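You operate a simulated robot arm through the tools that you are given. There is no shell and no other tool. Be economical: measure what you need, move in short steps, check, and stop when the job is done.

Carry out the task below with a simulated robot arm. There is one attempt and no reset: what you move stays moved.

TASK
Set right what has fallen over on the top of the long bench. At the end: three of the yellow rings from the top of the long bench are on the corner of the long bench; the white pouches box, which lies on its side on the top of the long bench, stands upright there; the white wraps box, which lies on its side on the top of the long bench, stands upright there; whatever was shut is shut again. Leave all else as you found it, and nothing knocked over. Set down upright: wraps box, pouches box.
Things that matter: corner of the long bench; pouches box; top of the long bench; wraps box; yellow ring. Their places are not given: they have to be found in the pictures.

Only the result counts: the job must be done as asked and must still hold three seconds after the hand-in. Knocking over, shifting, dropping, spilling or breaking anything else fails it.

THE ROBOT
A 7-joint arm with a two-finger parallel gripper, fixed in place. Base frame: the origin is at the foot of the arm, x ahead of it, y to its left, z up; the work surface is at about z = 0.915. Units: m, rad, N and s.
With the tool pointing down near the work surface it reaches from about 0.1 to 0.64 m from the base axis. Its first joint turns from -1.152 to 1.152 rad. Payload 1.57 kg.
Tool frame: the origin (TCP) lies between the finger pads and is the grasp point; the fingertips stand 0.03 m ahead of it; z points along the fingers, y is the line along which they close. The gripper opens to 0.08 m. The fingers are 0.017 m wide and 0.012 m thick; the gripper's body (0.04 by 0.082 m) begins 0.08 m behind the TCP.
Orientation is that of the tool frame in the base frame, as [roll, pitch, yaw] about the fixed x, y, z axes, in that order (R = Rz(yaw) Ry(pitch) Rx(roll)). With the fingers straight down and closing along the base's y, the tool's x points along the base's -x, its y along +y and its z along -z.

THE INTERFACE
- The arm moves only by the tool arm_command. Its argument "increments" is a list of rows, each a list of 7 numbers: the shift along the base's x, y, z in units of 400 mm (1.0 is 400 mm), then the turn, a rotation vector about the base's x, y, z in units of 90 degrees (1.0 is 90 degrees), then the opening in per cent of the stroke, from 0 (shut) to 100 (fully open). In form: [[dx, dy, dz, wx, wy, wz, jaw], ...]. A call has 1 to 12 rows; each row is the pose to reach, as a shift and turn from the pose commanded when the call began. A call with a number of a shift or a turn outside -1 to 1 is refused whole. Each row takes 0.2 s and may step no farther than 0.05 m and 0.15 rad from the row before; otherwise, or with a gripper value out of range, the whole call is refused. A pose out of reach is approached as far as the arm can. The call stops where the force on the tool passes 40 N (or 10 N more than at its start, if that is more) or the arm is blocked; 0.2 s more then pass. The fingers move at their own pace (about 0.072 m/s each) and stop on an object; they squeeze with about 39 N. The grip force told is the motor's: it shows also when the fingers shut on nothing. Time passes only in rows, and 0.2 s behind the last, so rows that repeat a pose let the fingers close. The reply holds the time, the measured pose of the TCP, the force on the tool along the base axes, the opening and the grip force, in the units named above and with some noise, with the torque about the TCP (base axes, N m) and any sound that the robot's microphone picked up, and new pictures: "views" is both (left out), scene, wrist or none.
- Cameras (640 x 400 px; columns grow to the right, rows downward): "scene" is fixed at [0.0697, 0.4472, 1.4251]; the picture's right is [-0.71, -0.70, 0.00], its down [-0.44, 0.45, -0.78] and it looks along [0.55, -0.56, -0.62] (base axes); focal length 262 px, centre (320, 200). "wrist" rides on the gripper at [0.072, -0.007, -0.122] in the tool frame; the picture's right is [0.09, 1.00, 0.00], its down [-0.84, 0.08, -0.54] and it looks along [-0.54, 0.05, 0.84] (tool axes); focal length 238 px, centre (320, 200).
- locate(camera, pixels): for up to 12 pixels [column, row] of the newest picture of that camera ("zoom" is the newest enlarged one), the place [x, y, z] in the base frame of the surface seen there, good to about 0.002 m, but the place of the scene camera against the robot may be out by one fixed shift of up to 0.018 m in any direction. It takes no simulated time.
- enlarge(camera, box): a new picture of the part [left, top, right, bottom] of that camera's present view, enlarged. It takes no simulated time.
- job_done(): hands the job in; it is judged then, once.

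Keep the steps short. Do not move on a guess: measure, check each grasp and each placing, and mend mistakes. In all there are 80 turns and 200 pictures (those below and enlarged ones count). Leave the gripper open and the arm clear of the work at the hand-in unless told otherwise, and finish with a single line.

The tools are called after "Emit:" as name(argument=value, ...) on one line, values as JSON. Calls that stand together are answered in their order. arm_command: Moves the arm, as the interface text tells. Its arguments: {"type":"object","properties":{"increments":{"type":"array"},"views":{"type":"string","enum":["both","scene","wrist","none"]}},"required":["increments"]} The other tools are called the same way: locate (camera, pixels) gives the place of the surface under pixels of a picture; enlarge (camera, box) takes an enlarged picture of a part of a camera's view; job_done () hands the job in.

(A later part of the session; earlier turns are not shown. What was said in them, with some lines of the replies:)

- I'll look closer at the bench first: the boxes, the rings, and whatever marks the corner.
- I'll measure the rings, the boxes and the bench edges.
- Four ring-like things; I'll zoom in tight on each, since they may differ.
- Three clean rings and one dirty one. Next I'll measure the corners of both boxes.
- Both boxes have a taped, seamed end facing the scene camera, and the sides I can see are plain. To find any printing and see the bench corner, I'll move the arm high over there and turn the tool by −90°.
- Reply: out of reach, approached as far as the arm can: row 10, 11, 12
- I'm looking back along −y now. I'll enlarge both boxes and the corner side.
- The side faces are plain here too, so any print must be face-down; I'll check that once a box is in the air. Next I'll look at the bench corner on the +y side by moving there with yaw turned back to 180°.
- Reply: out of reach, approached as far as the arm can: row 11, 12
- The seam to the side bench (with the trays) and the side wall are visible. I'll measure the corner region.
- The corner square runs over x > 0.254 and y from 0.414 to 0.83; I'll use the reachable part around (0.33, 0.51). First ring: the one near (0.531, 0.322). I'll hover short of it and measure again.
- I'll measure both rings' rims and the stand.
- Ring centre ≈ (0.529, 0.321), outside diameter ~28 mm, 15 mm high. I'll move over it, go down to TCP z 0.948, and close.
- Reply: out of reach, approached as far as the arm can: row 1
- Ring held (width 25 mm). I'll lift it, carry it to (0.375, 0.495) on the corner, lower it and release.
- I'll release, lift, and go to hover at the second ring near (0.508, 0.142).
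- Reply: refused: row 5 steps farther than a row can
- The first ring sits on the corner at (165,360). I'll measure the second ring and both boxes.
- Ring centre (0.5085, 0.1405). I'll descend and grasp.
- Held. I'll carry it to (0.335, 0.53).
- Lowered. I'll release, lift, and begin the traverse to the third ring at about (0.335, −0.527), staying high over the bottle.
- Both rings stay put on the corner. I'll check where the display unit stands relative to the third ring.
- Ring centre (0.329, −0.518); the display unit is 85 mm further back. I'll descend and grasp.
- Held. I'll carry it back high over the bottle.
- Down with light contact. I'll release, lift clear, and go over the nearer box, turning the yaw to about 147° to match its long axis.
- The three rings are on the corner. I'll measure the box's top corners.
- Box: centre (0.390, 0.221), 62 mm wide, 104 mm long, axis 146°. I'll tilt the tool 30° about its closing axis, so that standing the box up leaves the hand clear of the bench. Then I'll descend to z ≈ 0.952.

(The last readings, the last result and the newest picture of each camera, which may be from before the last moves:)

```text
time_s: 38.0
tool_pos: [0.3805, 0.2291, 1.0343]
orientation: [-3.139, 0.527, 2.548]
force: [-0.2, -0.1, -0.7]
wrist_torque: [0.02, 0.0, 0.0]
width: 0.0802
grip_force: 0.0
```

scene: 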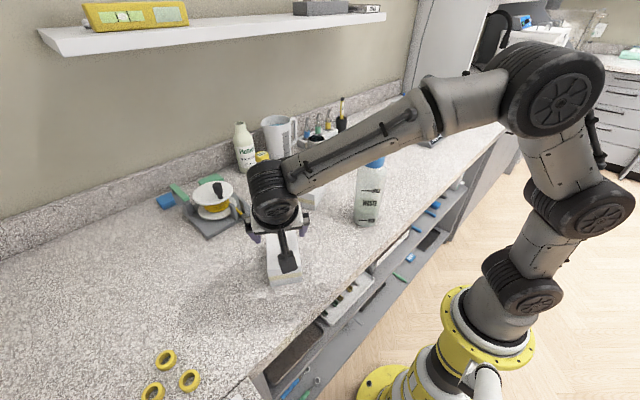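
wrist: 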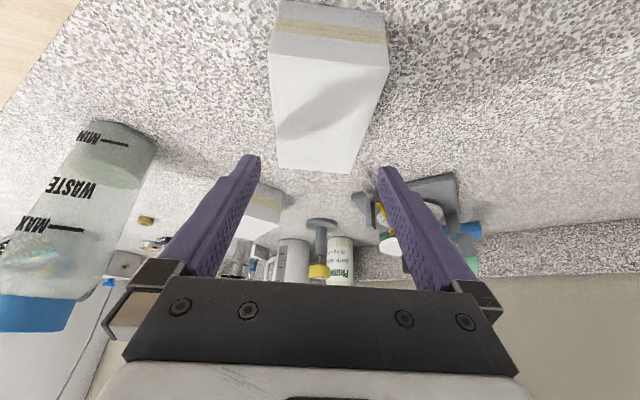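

Alignment looks good. I'll descend and grip.

Emit:
arm_command(increments=[[0, -0.002, -0.06, 0, 0, 0, 100], [0, -0.004, -0.12, 0, 0, 0, 100], [0, -0.004, -0.17, 0, 0, 0, 100], [0, -0.004, -0.205, 0, 0, 0, 100], [0, -0.004, -0.205, 0, 0, 0, 100], [0, -0.004, -0.205, 0, 0, 0, 0], [0, -0.004, -0.205, 0, 0, 0, 0], [0, -0.004, -0.205, 0, 0, 0, 0]])

```text
time_s: 39.8
tool_pos: [0.381, 0.2269, 0.9531]
orientation: [-3.14, 0.525, 2.549]
force: [0.1, -0.3, 0.3]
wrist_torque: [-0.03, -0.01, -0.02]
width: 0.0694
grip_force: 39.1
```

scene: 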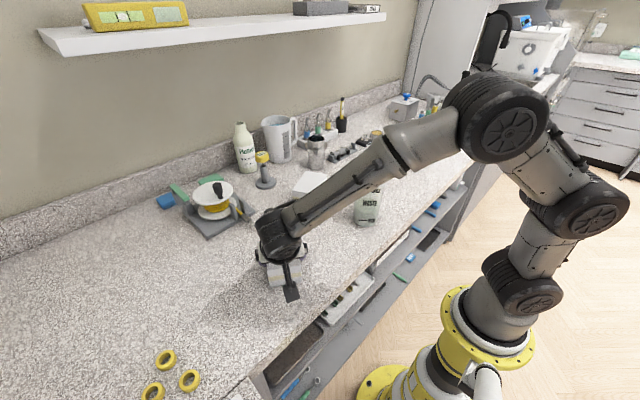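
wrist: 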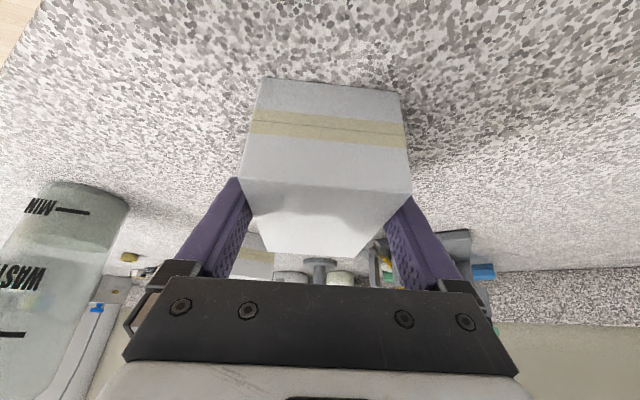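

Gripped (width 69 mm, full grip force). I'll lift it and tilt the taped end up, which turns the underside toward the scene camera so I can read any print.

Emit:
arm_command(increments=[[0, 0, 0.06, 0, 0, 0, 0], [0, 0, 0.14, 0, 0, 0, 0], [0, 0, 0.22, 0.047, 0.069, 0, 0], [0, 0, 0.3, 0.093, 0.138, 0, 0], [0, 0, 0.36, 0.14, 0.207, 0, 0], [0, 0, 0.4, 0.187, 0.277, 0, 0], [0, 0, 0.4, 0.233, 0.346, 0, 0], [0, 0, 0.4, 0.28, 0.415, 0, 0], [0, 0, 0.4, 0.327, 0.484, 0, 0], [0, 0, 0.4, 0.373, 0.553, 0, 0]])

```text
time_s: 42.0
tool_pos: [0.3808, 0.226, 1.1148]
orientation: [3.141, -0.523, 2.552]
force: [0.3, 0.4, -2.5]
wrist_torque: [0.02, 0.01, 0.01]
width: 0.0696
grip_force: 39.2
```

scene: 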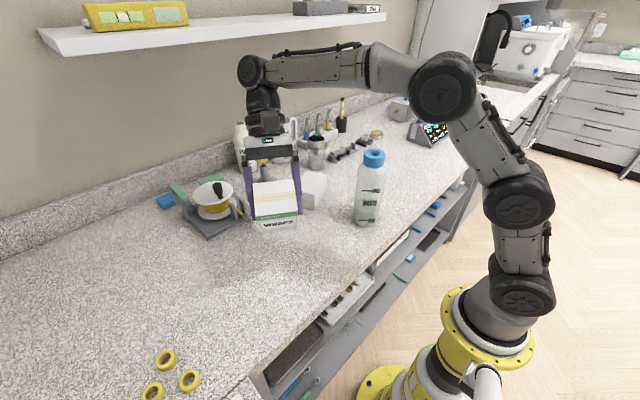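
wrist: 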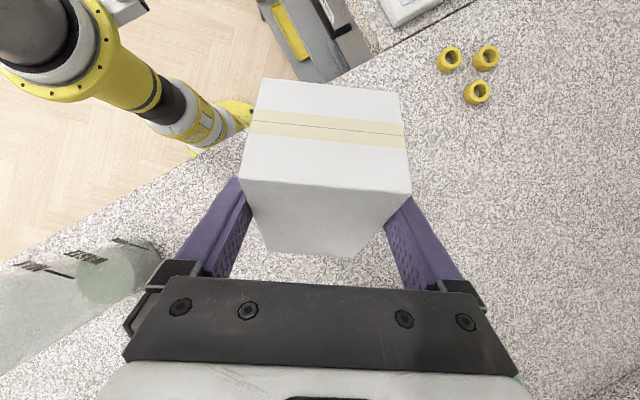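

Emit:
enlarge(camera="scene", box=[235, 160, 325, 240])

```text
5.00 times, centred on (280, 200) of scene
```

zoom: 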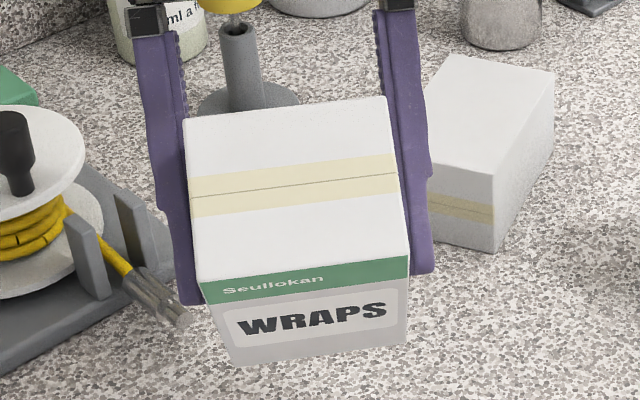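

It reads "WRAPS" with the text's top toward the taped end, so the taped end goes up. The label side faces outward nicely here, so I'll tilt the last 30° in the air to bring the box fully upright and check that the arm can hold that.

Emit:
arm_command(increments=[[0, 0, 0, 0.047, 0.069, 0, 0], [0, 0, 0, 0.093, 0.138, 0, 0], [0, 0, 0, 0.14, 0.207, 0, 0], [0, 0, 0, 0.187, 0.277, 0, 0], [0, 0, 0, 0.187, 0.277, 0, 0]])

```text
time_s: 43.2
tool_pos: [0.3803, 0.2273, 1.112]
orientation: [3.14, -1.049, 2.551]
force: [-0.7, -0.2, -2.5]
wrist_torque: [-0.01, -0.01, 0.01]
width: 0.0697
grip_force: 39.0
```

scene: 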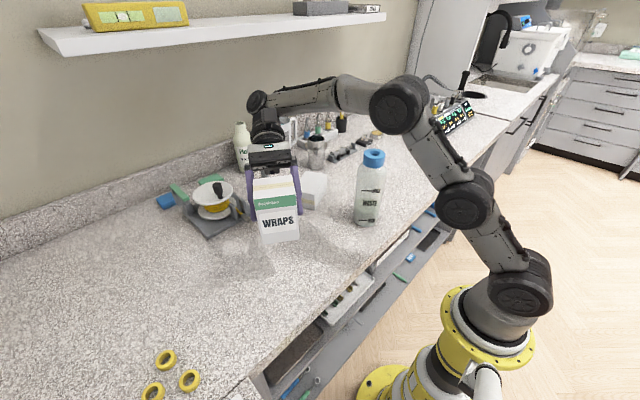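
wrist: 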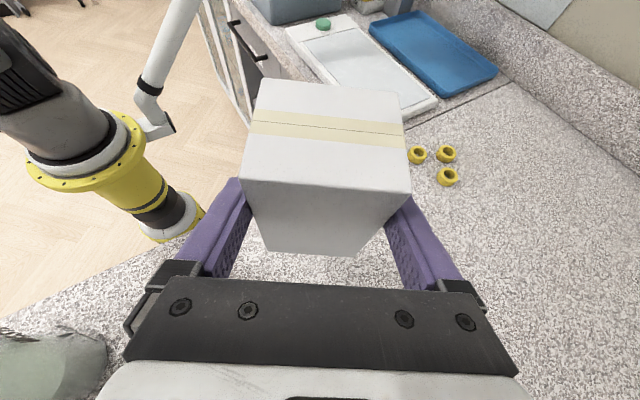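

Upright in the air. Before lowering I'll check the clearance below the wrist joints.

Emit:
locate(camera="scene", pixels=[[258, 103], [265, 130], [270, 158], [262, 157], [243, 128], [280, 122], [317, 138], [315, 175], [272, 206], [268, 120]])

Emit:
enlarge(camera="scene", box=[190, 80, 350, 250])

```text
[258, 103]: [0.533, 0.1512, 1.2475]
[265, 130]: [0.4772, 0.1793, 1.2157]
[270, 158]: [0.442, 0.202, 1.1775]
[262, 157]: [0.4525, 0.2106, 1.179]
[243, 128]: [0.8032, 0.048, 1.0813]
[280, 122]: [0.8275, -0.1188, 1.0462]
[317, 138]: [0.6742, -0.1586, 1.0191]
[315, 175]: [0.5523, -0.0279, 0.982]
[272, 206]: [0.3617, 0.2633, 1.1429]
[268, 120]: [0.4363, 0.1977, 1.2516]
```

```text
2.35 times, centred on (270, 165) of scene
```

zoom: 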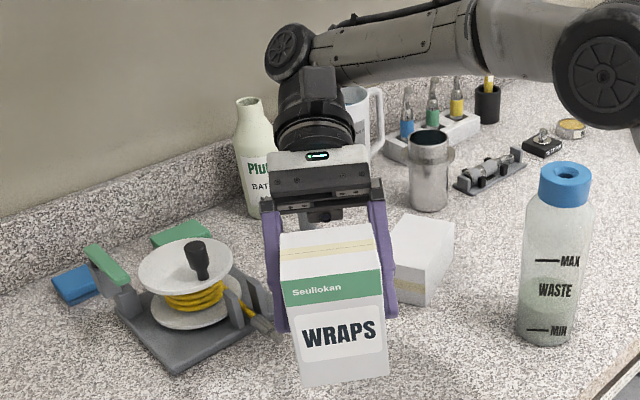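

Emit:
locate(camera="scene", pixels=[[310, 108], [335, 104], [360, 104], [385, 112], [400, 125], [415, 135], [373, 152], [300, 112]])

```text
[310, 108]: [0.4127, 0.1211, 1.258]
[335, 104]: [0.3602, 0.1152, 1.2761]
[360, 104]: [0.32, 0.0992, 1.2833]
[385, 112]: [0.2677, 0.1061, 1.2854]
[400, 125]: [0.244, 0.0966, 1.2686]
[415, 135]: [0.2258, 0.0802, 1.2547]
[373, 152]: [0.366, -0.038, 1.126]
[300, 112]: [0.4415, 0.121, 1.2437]
```

Clearances are fine. I'll lower to just above the bench.

Emit:
arm_command(increments=[[0, 0, -0.06, 0, 0, 0, 0], [0, 0, -0.12, 0, 0, 0, 0], [0, 0, -0.18, 0, 0, 0, 0], [0, 0, -0.24, 0, 0, 0, 0], [0, 0, -0.285, 0, 0, 0, 0], [0, 0, -0.31, 0, 0, 0, 0]])

```text
time_s: 44.6
tool_pos: [0.38, 0.2279, 0.9901]
orientation: [3.141, -1.045, 2.55]
force: [0.2, 0.8, -1.9]
wrist_torque: [-0.01, -0.03, -0.05]
width: 0.0698
grip_force: 38.9
```

scene: 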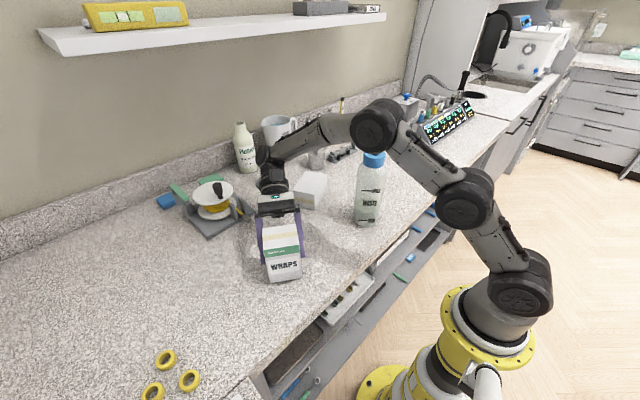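
wrist: 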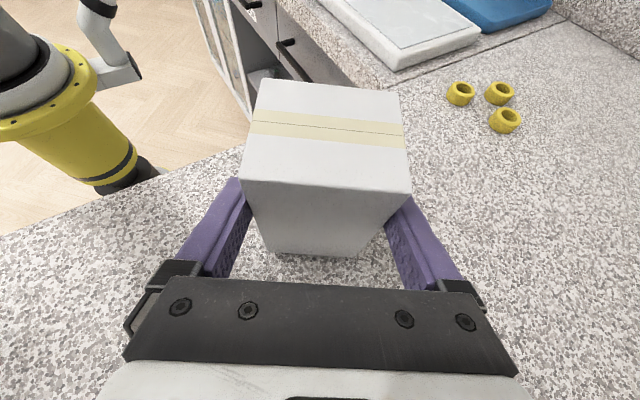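

Emit:
arm_command(increments=[[0, 0, -0.012, 0, 0, 0, 0], [0, 0, -0.02, 0, 0, 0, 0], [0, 0, -0.026, 0, 0, 0, 0], [0, 0, -0.026, 0, 0, 0, 0]], views="none")

```text
time_s: 45.6
tool_pos: [0.3797, 0.2276, 0.9832]
orientation: [3.133, -1.046, 2.559]
force: [-3.2, -7.3, 16.0]
wrist_torque: [-0.06, -0.38, -0.13]
width: 0.0701
grip_force: 39.2
```

Contact, with about 16 N pressing. I'll release, then check before backing out along the tool axis.

Emit:
arm_command(increments=[[0, 0, 0.003, 0, 0, 0, 40], [0, 0, 0.003, 0, 0, 0, 100], [0, 0, 0.003, 0, 0, 0, 100], [0, 0, 0.003, 0, 0, 0, 100]])

```text
time_s: 46.6
tool_pos: [0.3803, 0.2279, 0.9808]
orientation: [3.141, -1.047, 2.551]
force: [0.1, -0.2, 0.3]
wrist_torque: [-0.02, 0.01, -0.02]
width: 0.0801
grip_force: 0.1
```

scene: 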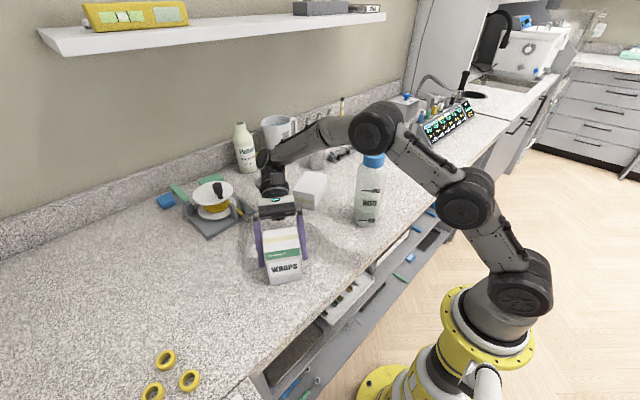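
wrist: 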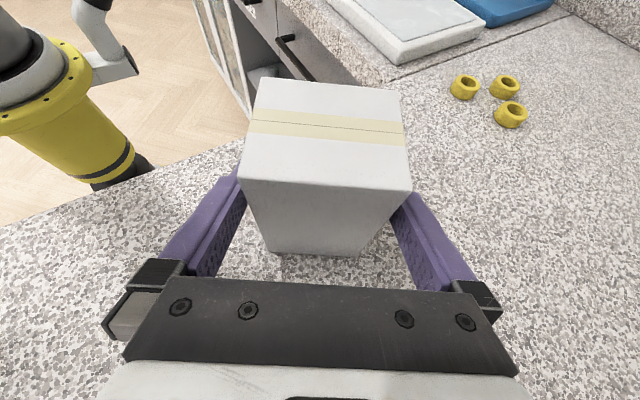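

The box stands free between the fingers. I'll back out along the tool axis.

Emit:
arm_command(increments=[[0.036, -0.0242, 0.025, 0, 0, 0, 100], [0.072, -0.0484, 0.05, 0, 0, 0, 100], [0.126, -0.0847, 0.0875, 0, 0, 0, 100], [0.18, -0.121, 0.125, 0, 0, 0, 100]])

```text
time_s: 47.6
tool_pos: [0.4366, 0.1776, 1.021]
orientation: [3.139, -1.045, 2.552]
force: [-0.8, -0.6, 0.2]
wrist_torque: [0.0, -0.02, 0.01]
width: 0.0797
grip_force: 0.0
out of reach, approached as far as the arm can: row 4
```

scene: 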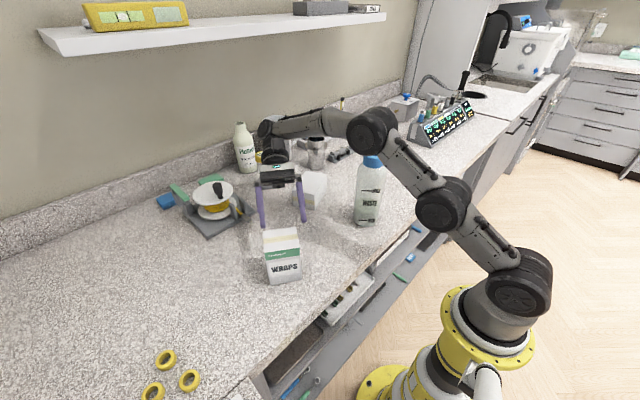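
wrist: 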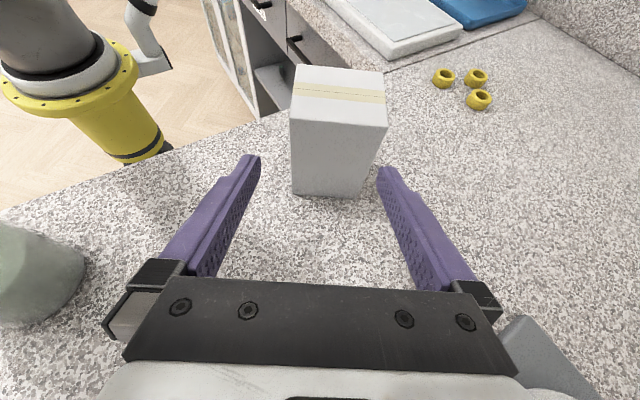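

The wraps box stands. I'll raise the tool and bring it back to vertical, away from the box.

Emit:
arm_command(increments=[[0, -0.02, 0.06, -0.04, -0.06, 0, 100], [0, -0.05, 0.12, -0.087, -0.129, 0, 100], [0, -0.09, 0.17, -0.134, -0.199, 0, 100], [0, -0.13, 0.2, -0.182, -0.27, 0, 100], [0.02, -0.18, 0.22, -0.23, -0.341, 0, 100], [0.05, -0.23, 0.23, -0.278, -0.412, 0, 100], [0.08, -0.29, 0.23, -0.326, -0.483, 0, 100], [0.11, -0.36, 0.23, -0.373, -0.553, 0, 100]], views="none")

Emit:
arm_command(increments=[[0, 0, 0, 0, 0, -0.08, 100], [0, 0, 0, 0, 0, -0.16, 100], [0, 0, 0, 0, 0, -0.24, 100], [0, 0, 0, 0, 0, -0.328, 100]])

```text
time_s: 49.4
tool_pos: [0.4802, 0.0337, 1.1138]
orientation: [-3.141, 0.003, 2.549]
force: [0.6, 0.1, -0.6]
wrist_torque: [0.03, 0.04, 0.01]
width: 0.0799
grip_force: 0.1
```

```text
time_s: 50.4
tool_pos: [0.4815, 0.0338, 1.1138]
orientation: [-3.139, 0.002, 2.034]
force: [0.0, 0.9, 0.4]
wrist_torque: [0.01, 0.03, -0.04]
width: 0.0801
grip_force: 0.1
```

scene: 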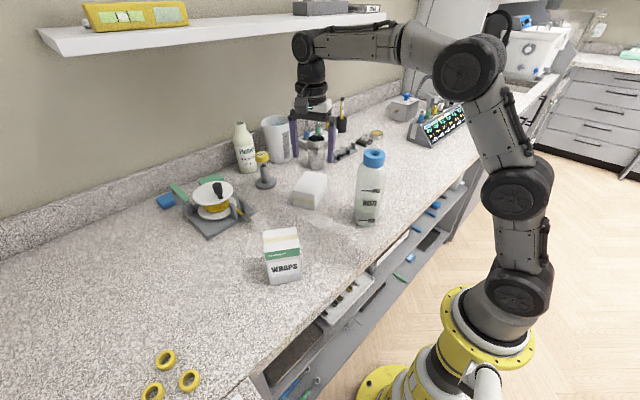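
wrist: 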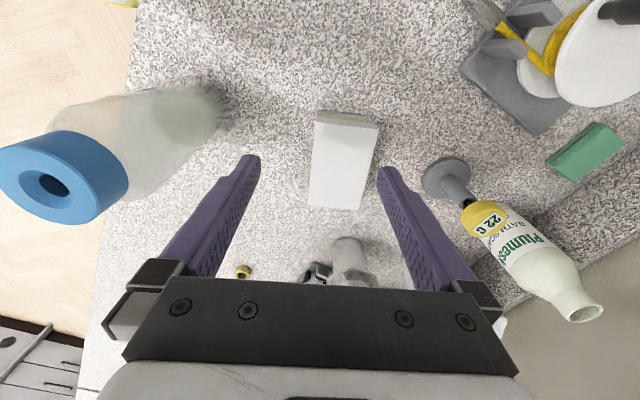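

The second (pouches) box is in view. I'll measure its corners and its neighbours.

Emit:
locate(camera="wrist", pixels=[[316, 123], [377, 129], [355, 209], [309, 205], [340, 165], [317, 113], [377, 121], [425, 180], [445, 158], [350, 240], [332, 250], [225, 95]])

Emit:
enlarge(camera="wrist", box=[280, 100, 480, 290])

```text
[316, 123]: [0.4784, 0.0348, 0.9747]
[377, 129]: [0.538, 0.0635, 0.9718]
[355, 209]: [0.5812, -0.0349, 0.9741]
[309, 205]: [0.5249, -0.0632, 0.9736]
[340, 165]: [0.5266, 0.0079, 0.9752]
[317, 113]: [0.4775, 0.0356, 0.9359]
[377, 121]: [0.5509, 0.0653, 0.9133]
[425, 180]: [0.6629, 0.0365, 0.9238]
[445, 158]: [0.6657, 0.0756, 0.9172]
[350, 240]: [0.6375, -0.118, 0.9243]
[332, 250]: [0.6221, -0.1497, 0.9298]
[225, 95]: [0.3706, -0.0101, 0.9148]
```

```text
2.11 times, centred on (380, 195) of wrist
```

zoom: 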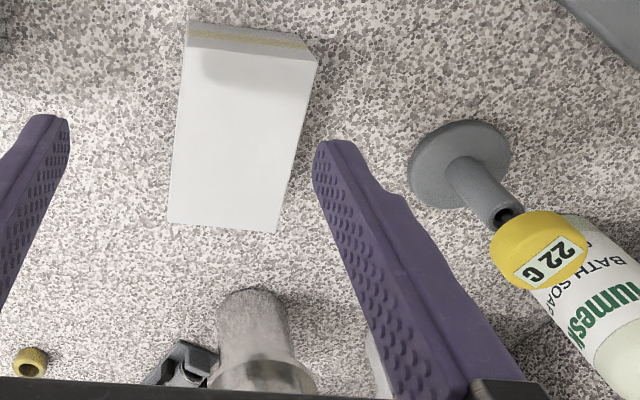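

Pouches box: centre (0.531, 0.000), axis 115°. I'll use the same 30° tilted approach.

Emit:
arm_command(increments=[[0.03, -0.015, 0, -0.06, -0.029, -0.003, 100], [0.06, -0.03, -0.03, -0.12, -0.058, -0.006, 100], [0.09, -0.045, -0.07, -0.18, -0.087, -0.009, 100], [0.11, -0.0575, -0.12, -0.24, -0.116, -0.012, 100], [0.11, -0.0575, -0.16, -0.3, -0.145, -0.014, 100], [0.11, -0.0575, -0.2, -0.3, -0.145, -0.014, 100]])

```text
time_s: 51.8
tool_pos: [0.5267, 0.0127, 1.0345]
orientation: [3.141, 0.525, 2.014]
force: [0.6, 0.1, 0.5]
wrist_torque: [0.02, 0.01, -0.01]
width: 0.0799
grip_force: 0.1
```

scene: 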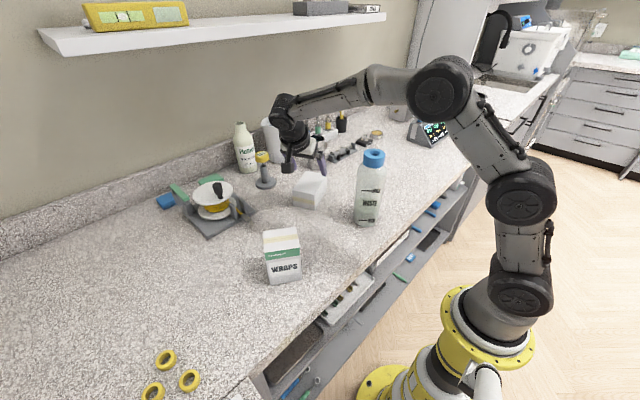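
wrist: 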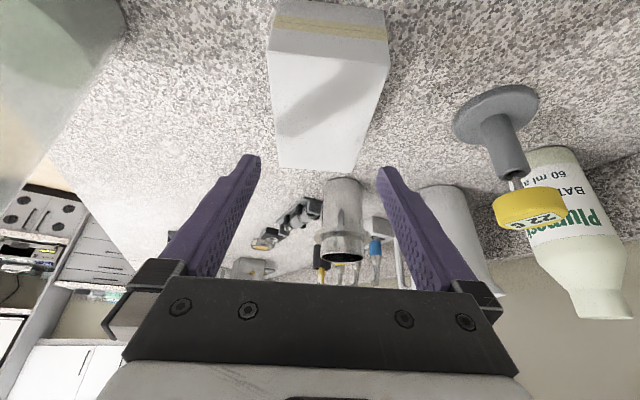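

Emit:
arm_command(increments=[[0, -0.002, -0.06, 0, 0, 0, 100], [0, -0.004, -0.12, 0, 0, 0, 100], [0, -0.004, -0.17, 0, 0, 0, 100], [0, -0.004, -0.203, 0, 0, 0, 100], [0, -0.004, -0.203, 0, 0, 0, 100], [0, -0.004, -0.203, 0, 0, 0, 0], [0, -0.004, -0.203, 0, 0, 0, 0], [0, -0.004, -0.203, 0, 0, 0, 0]])

```text
time_s: 53.6
tool_pos: [0.525, 0.0099, 0.9529]
orientation: [-3.137, 0.524, 2.012]
force: [0.2, 0.2, -0.2]
wrist_torque: [0.06, 0.0, -0.01]
width: 0.0697
grip_force: 39.5
```

scene: 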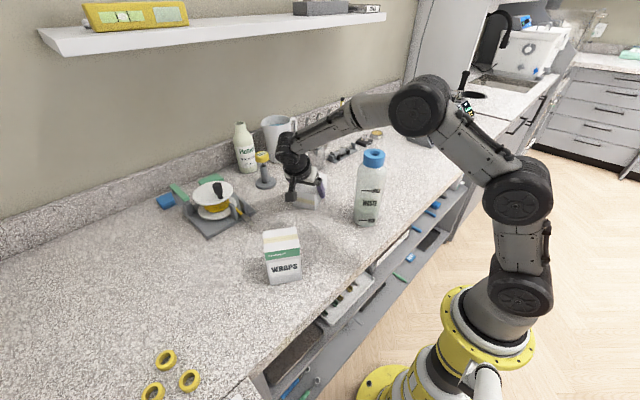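
wrist: 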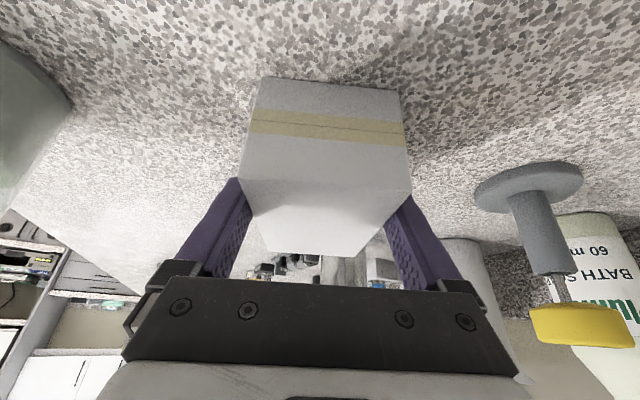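

Gripped. I'll lift and tilt the taped end up to read the label while shifting toward +y, where there is clear space to set it down.

Emit:
arm_command(increments=[[0, 0, 0.06, 0, 0, 0, 0], [0, 0.01, 0.15, 0, 0, 0, 0], [-0.02, 0.04, 0.24, 0.075, 0.035, 0, 0], [-0.04, 0.07, 0.32, 0.15, 0.071, 0, 0], [-0.06, 0.1, 0.38, 0.226, 0.106, 0, 0], [-0.08, 0.13, 0.42, 0.302, 0.142, 0, 0], [-0.1, 0.16, 0.42, 0.377, 0.177, 0, 0], [-0.12, 0.19, 0.42, 0.452, 0.213, 0, 0], [-0.13, 0.21, 0.42, 0.528, 0.248, 0, 0], [-0.1375, 0.225, 0.42, 0.603, 0.284, 0, 0]])

```text
time_s: 55.8
tool_pos: [0.4705, 0.0996, 1.1202]
orientation: [-3.139, -0.523, 2.013]
force: [0.1, 0.6, -2.5]
wrist_torque: [0.0, 0.02, 0.0]
width: 0.0696
grip_force: 39.3
```

scene: 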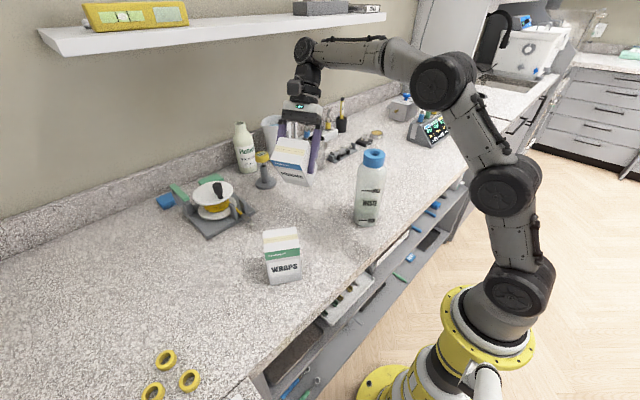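
wrist: 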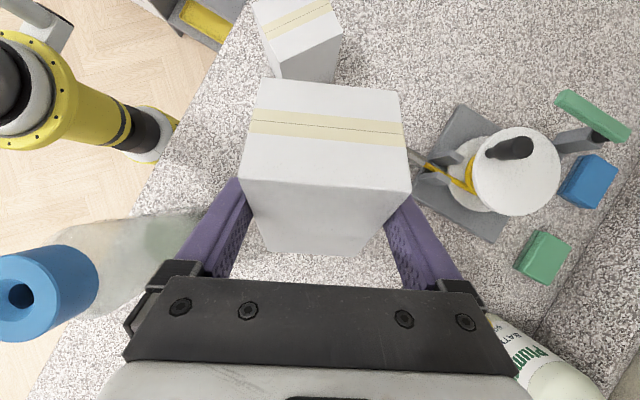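

The label is on the same side with its colour band toward the taped end, so taped end up again. I'll carry it to about (0.47, 0.315) with a small yaw turn, well beside the wraps box.

Emit:
arm_command(increments=[[0.0, 0.1, 0, 0, 0, -0.03, 0], [0.0, 0.2, 0, 0, 0, -0.06, 0], [0.0, 0.3, 0, 0, 0, -0.09, 0], [0.0, 0.4, 0, 0, 0, -0.12, 0], [0.0, 0.48, 0, 0, 0, -0.15, 0], [0.0, 0.538, 0, 0, 0, -0.17, 0]], views="none")

Emit:
arm_command(increments=[[0, 0, 0, 0.082, 0.015, 0, 0], [0, 0, 0, 0.164, 0.029, 0, 0], [0, 0, 0, 0.246, 0.044, 0, 0], [0, 0, 0, 0.328, 0.058, 0, 0], [0, 0, 0, 0.328, 0.058, 0, 0]])

```text
time_s: 57.2
tool_pos: [0.4696, 0.3157, 1.1207]
orientation: [-3.139, -0.52, 1.744]
force: [0.5, 0.6, -2.2]
wrist_torque: [0.01, 0.02, 0.0]
width: 0.0696
grip_force: 39.0
```

```text
time_s: 58.4
tool_pos: [0.4706, 0.3144, 1.121]
orientation: [3.141, -1.047, 1.745]
force: [0.7, 0.1, -1.9]
wrist_torque: [-0.02, -0.05, 0.02]
width: 0.0699
grip_force: 39.1
```

scene: 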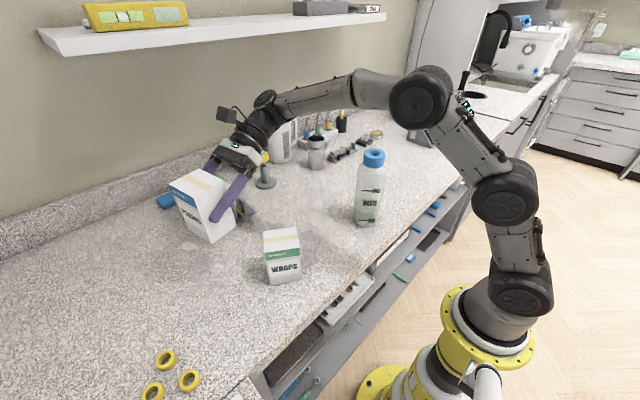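
wrist: 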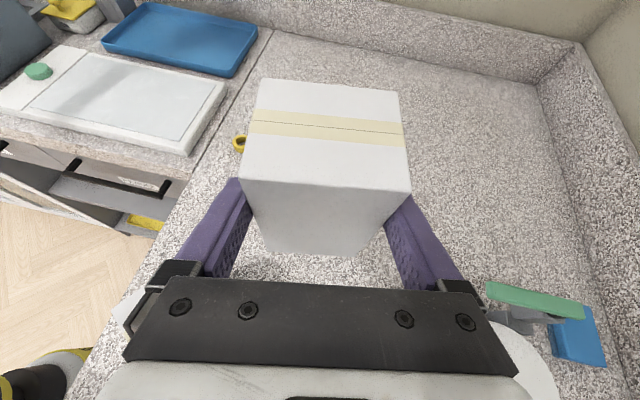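

Upright in the air. I'll check clearance to the spool stand next to the hand before lowering.

Emit:
locate(camera="wrist", pixels=[[488, 292], [530, 350], [510, 310], [240, 144], [120, 310]])

Emit:
enlarge(camera="scene", box=[150, 80, 310, 250])

Emit:
locate(camera="scene", pixels=[[242, 207], [245, 160], [262, 185], [262, 157], [253, 130], [234, 140]])

```text
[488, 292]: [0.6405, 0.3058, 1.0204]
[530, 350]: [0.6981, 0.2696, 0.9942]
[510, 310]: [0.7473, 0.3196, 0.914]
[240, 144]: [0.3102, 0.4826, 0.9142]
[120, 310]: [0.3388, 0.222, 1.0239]
```

```text
2.35 times, centred on (230, 165) of scene
```

zoom: 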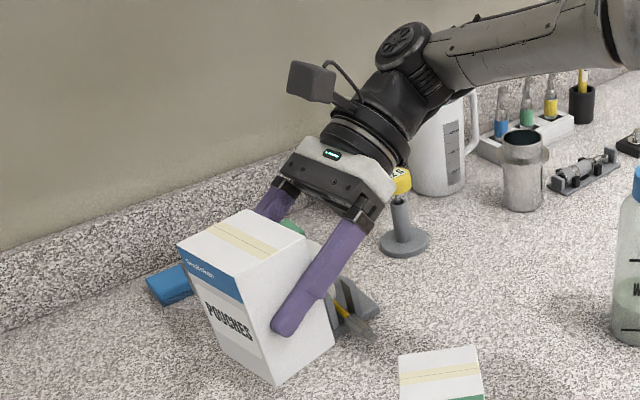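

```text
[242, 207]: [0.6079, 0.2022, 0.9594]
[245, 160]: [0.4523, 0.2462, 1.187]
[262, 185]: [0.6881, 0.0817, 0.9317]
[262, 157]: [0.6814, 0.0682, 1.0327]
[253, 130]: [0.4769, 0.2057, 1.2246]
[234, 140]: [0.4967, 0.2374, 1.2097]
```

All clear by about 5 cm. I'll lower.

Emit:
arm_command(increments=[[0, 0, -0.06, 0, 0, 0, 0], [0, 0, -0.12, 0, 0, 0, 0], [0, 0, -0.18, 0, 0, 0, 0], [0, 0, -0.24, 0, 0, 0, 0], [0, 0, -0.29, 0, 0, 0, 0], [0, 0, -0.315, 0, 0, 0, 0], [0, 0, -0.315, 0, 0, 0, 0]])

Emit:
arm_command(increments=[[0, 0, -0.01, 0, 0, 0, 0], [0, 0, -0.018, 0, 0, 0, 0], [0, 0, -0.025, 0, 0, 0, 0], [0, 0, -0.025, 0, 0, 0, 0]], views="none")

```text
time_s: 60.0
tool_pos: [0.4721, 0.3148, 0.9937]
orientation: [-3.14, -1.045, 1.745]
force: [0.0, 0.6, -2.0]
wrist_torque: [-0.02, 0.05, 0.01]
width: 0.0694
grip_force: 39.0
```

scene: 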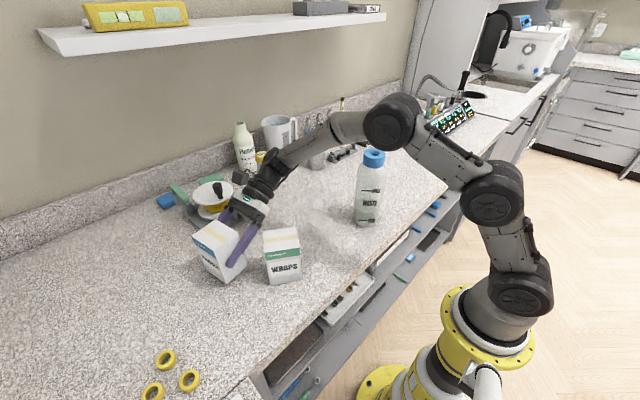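
wrist: 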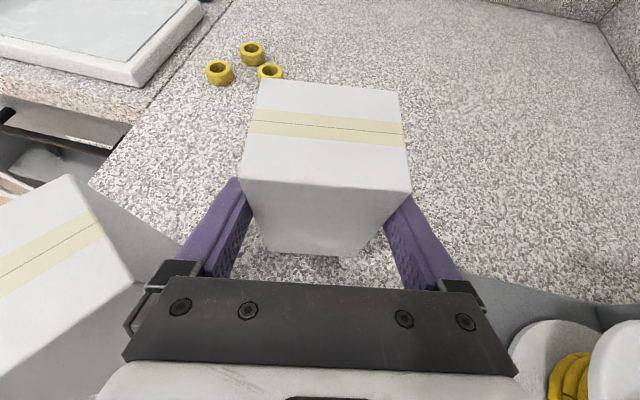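

```text
time_s: 61.0
tool_pos: [0.47, 0.314, 0.9839]
orientation: [-3.139, -1.044, 1.746]
force: [-0.1, -0.5, -2.5]
wrist_torque: [-0.03, 0.01, -0.02]
width: 0.0696
grip_force: 38.6
```

No contact yet at 0.984. The open fingers would pass within millimetres of the wraps box's corner, so I'll shift 22 mm in +x before setting down.

Emit:
arm_command(increments=[[0.01, 0, 0.015, 0, 0, 0, 0], [0.035, 0, 0.02, 0, 0, 0, 0], [0.055, 0, 0.02, 0, 0, 0, 0], [0.055, 0, 0.008, 0, 0, 0, 0], [0.055, 0, -0.002, 0, 0, 0, 0], [0.055, 0, -0.007, 0, 0, 0, 0], [0.055, 0, -0.007, 0, 0, 0, 0]], views="wrist")

```text
time_s: 62.6
tool_pos: [0.4929, 0.3148, 0.9814]
orientation: [3.141, -1.047, 1.747]
force: [-1.6, -1.8, 1.8]
wrist_torque: [0.09, -0.08, 0.0]
width: 0.0697
grip_force: 38.6
```

wrist: 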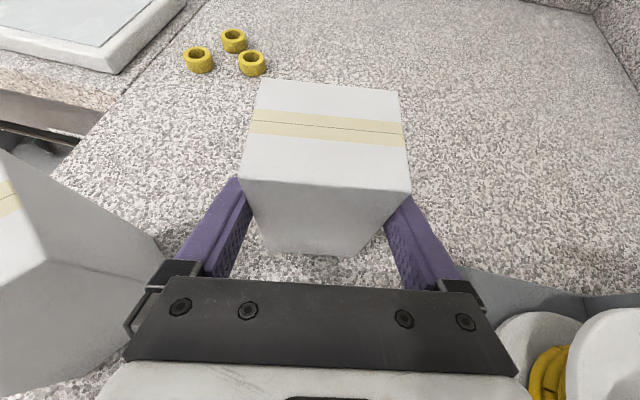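

Light contact. I'll release and hold to see whether it stands.

Emit:
arm_command(increments=[[0, 0, -0.001, 0, 0, 0, 0], [0, 0, -0.001, 0, 0, 0, 95], [0, 0, -0.001, 0, 0, 0, 97], [0, 0, -0.001, 0, 0, 0, 97]])

```text
time_s: 63.6
tool_pos: [0.4918, 0.3135, 0.9809]
orientation: [-3.141, -1.044, 1.745]
force: [0.7, 0.5, 1.0]
wrist_torque: [0.0, 0.0, 0.01]
width: 0.0775
grip_force: 0.0
```

scene: 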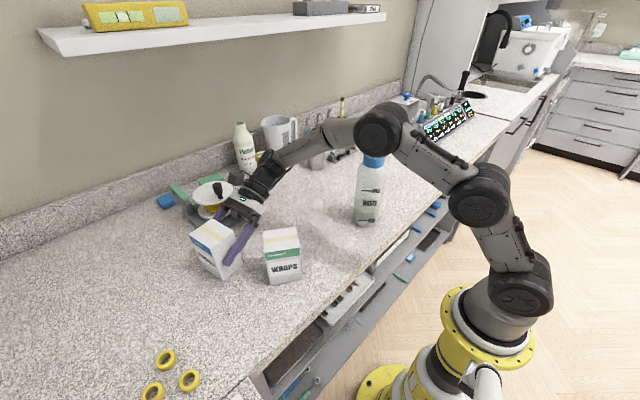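
wrist: 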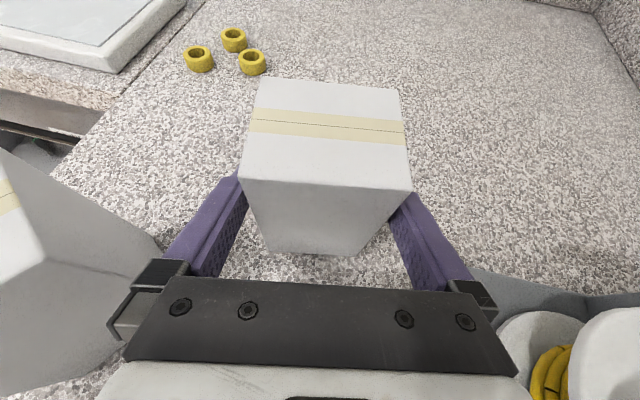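

It's standing. I'll back out along the tool axis.

Emit:
arm_command(increments=[[0.0076, -0.0426, 0.025, 0, 0, 0, 97], [0.015, -0.085, 0.05, 0, 0, 0, 97], [0.0265, -0.149, 0.0875, 0, 0, 0, 97], [0.0378, -0.213, 0.125, 0, 0, 0, 97]])

```text
time_s: 64.6
tool_pos: [0.5072, 0.2292, 1.0326]
orientation: [-3.142, -1.044, 1.746]
force: [0.1, -0.3, 0.4]
wrist_torque: [0.0, -0.01, -0.01]
width: 0.0775
grip_force: 0.1
```

scene: 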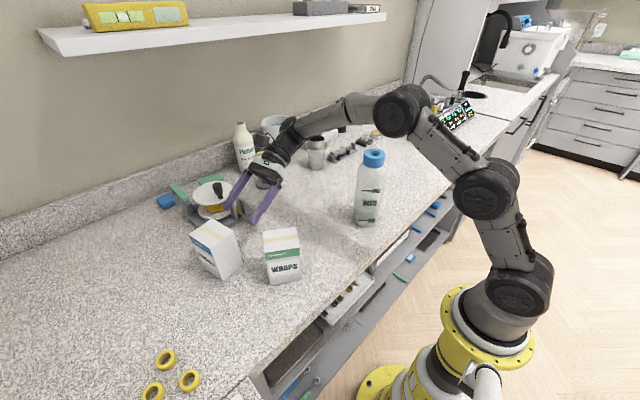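
wrist: 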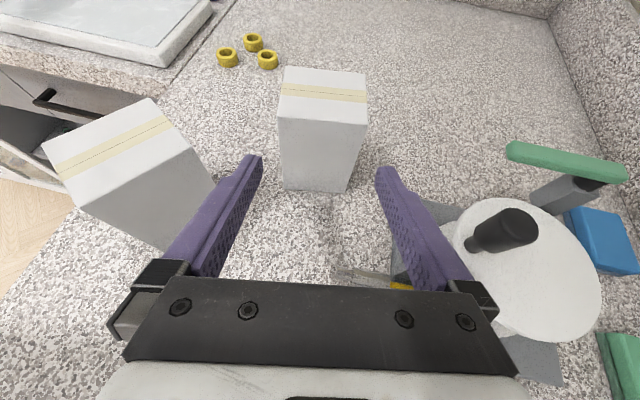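

Clear of the boxes. I'll raise the tool straight up and bring it back to vertical.

Emit:
arm_command(increments=[[0, -0.02, 0.08, 0, 0, 0, 97], [-0.01, -0.05, 0.16, -0.07, -0.012, 0, 97], [-0.03, -0.1, 0.24, -0.15, -0.026, 0, 97], [-0.06, -0.16, 0.3, -0.235, -0.041, 0, 97], [-0.1, -0.22, 0.36, -0.32, -0.056, 0, 97], [-0.14, -0.28, 0.4, -0.405, -0.071, 0, 97], [-0.18, -0.34, 0.42, -0.49, -0.086, 0, 97], [-0.22, -0.4, 0.44, -0.575, -0.101, 0, 97], [-0.26, -0.46, 0.46, -0.657, -0.116, 0, 97]])

```text
time_s: 66.6
tool_pos: [0.4053, 0.0438, 1.215]
orientation: [-3.14, 0.004, 1.745]
force: [-0.6, 0.1, -0.6]
wrist_torque: [0.01, -0.01, 0.03]
width: 0.0774
grip_force: 0.0
```

scene: 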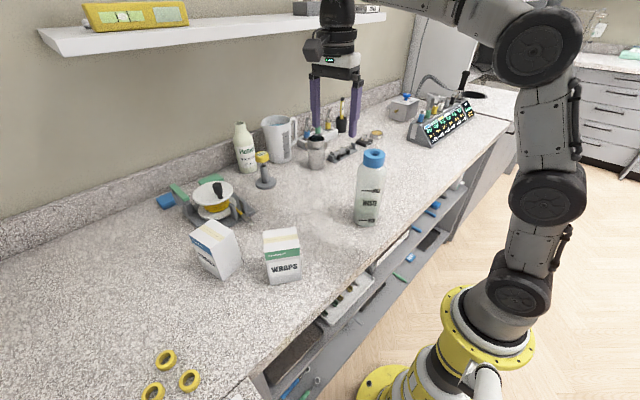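
wrist: 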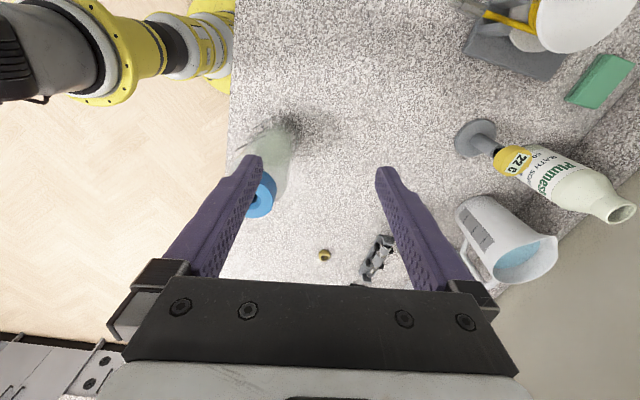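

The arm is clear. Final check of the boxes and rings.

Emit:
enlarge(camera="scene", box=[130, 160, 390, 400])

Emit:
locate(camera="scene", pixels=[[165, 352], [152, 387], [190, 373], [195, 237], [213, 224], [235, 236], [266, 234], [296, 231], [299, 248]])

```text
1.67 times, centred on (260, 280) of scene
```

zoom: 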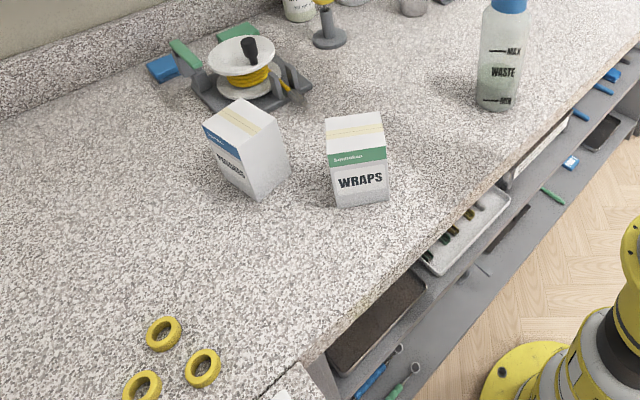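

```text
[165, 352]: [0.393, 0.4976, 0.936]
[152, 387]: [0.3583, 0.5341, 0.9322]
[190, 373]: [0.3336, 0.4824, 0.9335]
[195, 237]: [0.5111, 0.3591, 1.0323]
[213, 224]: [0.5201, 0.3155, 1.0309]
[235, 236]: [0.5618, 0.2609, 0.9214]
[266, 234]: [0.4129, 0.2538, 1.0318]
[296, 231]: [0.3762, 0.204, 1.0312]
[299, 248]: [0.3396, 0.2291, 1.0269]
```

Both boxes stand upright, the three rings are flat on the corner, and nothing else has been disturbed. Handing in.

Emit:
job_done()

```text
The job is handed in.
```

The wraps box and the pouches box both stand upright on the long bench, three yellow rings lie on its corner, and the arm is clear with the gripper open; the pouches box now stands about 0.3 m from where it lay, because the arm could not tip it up in place.
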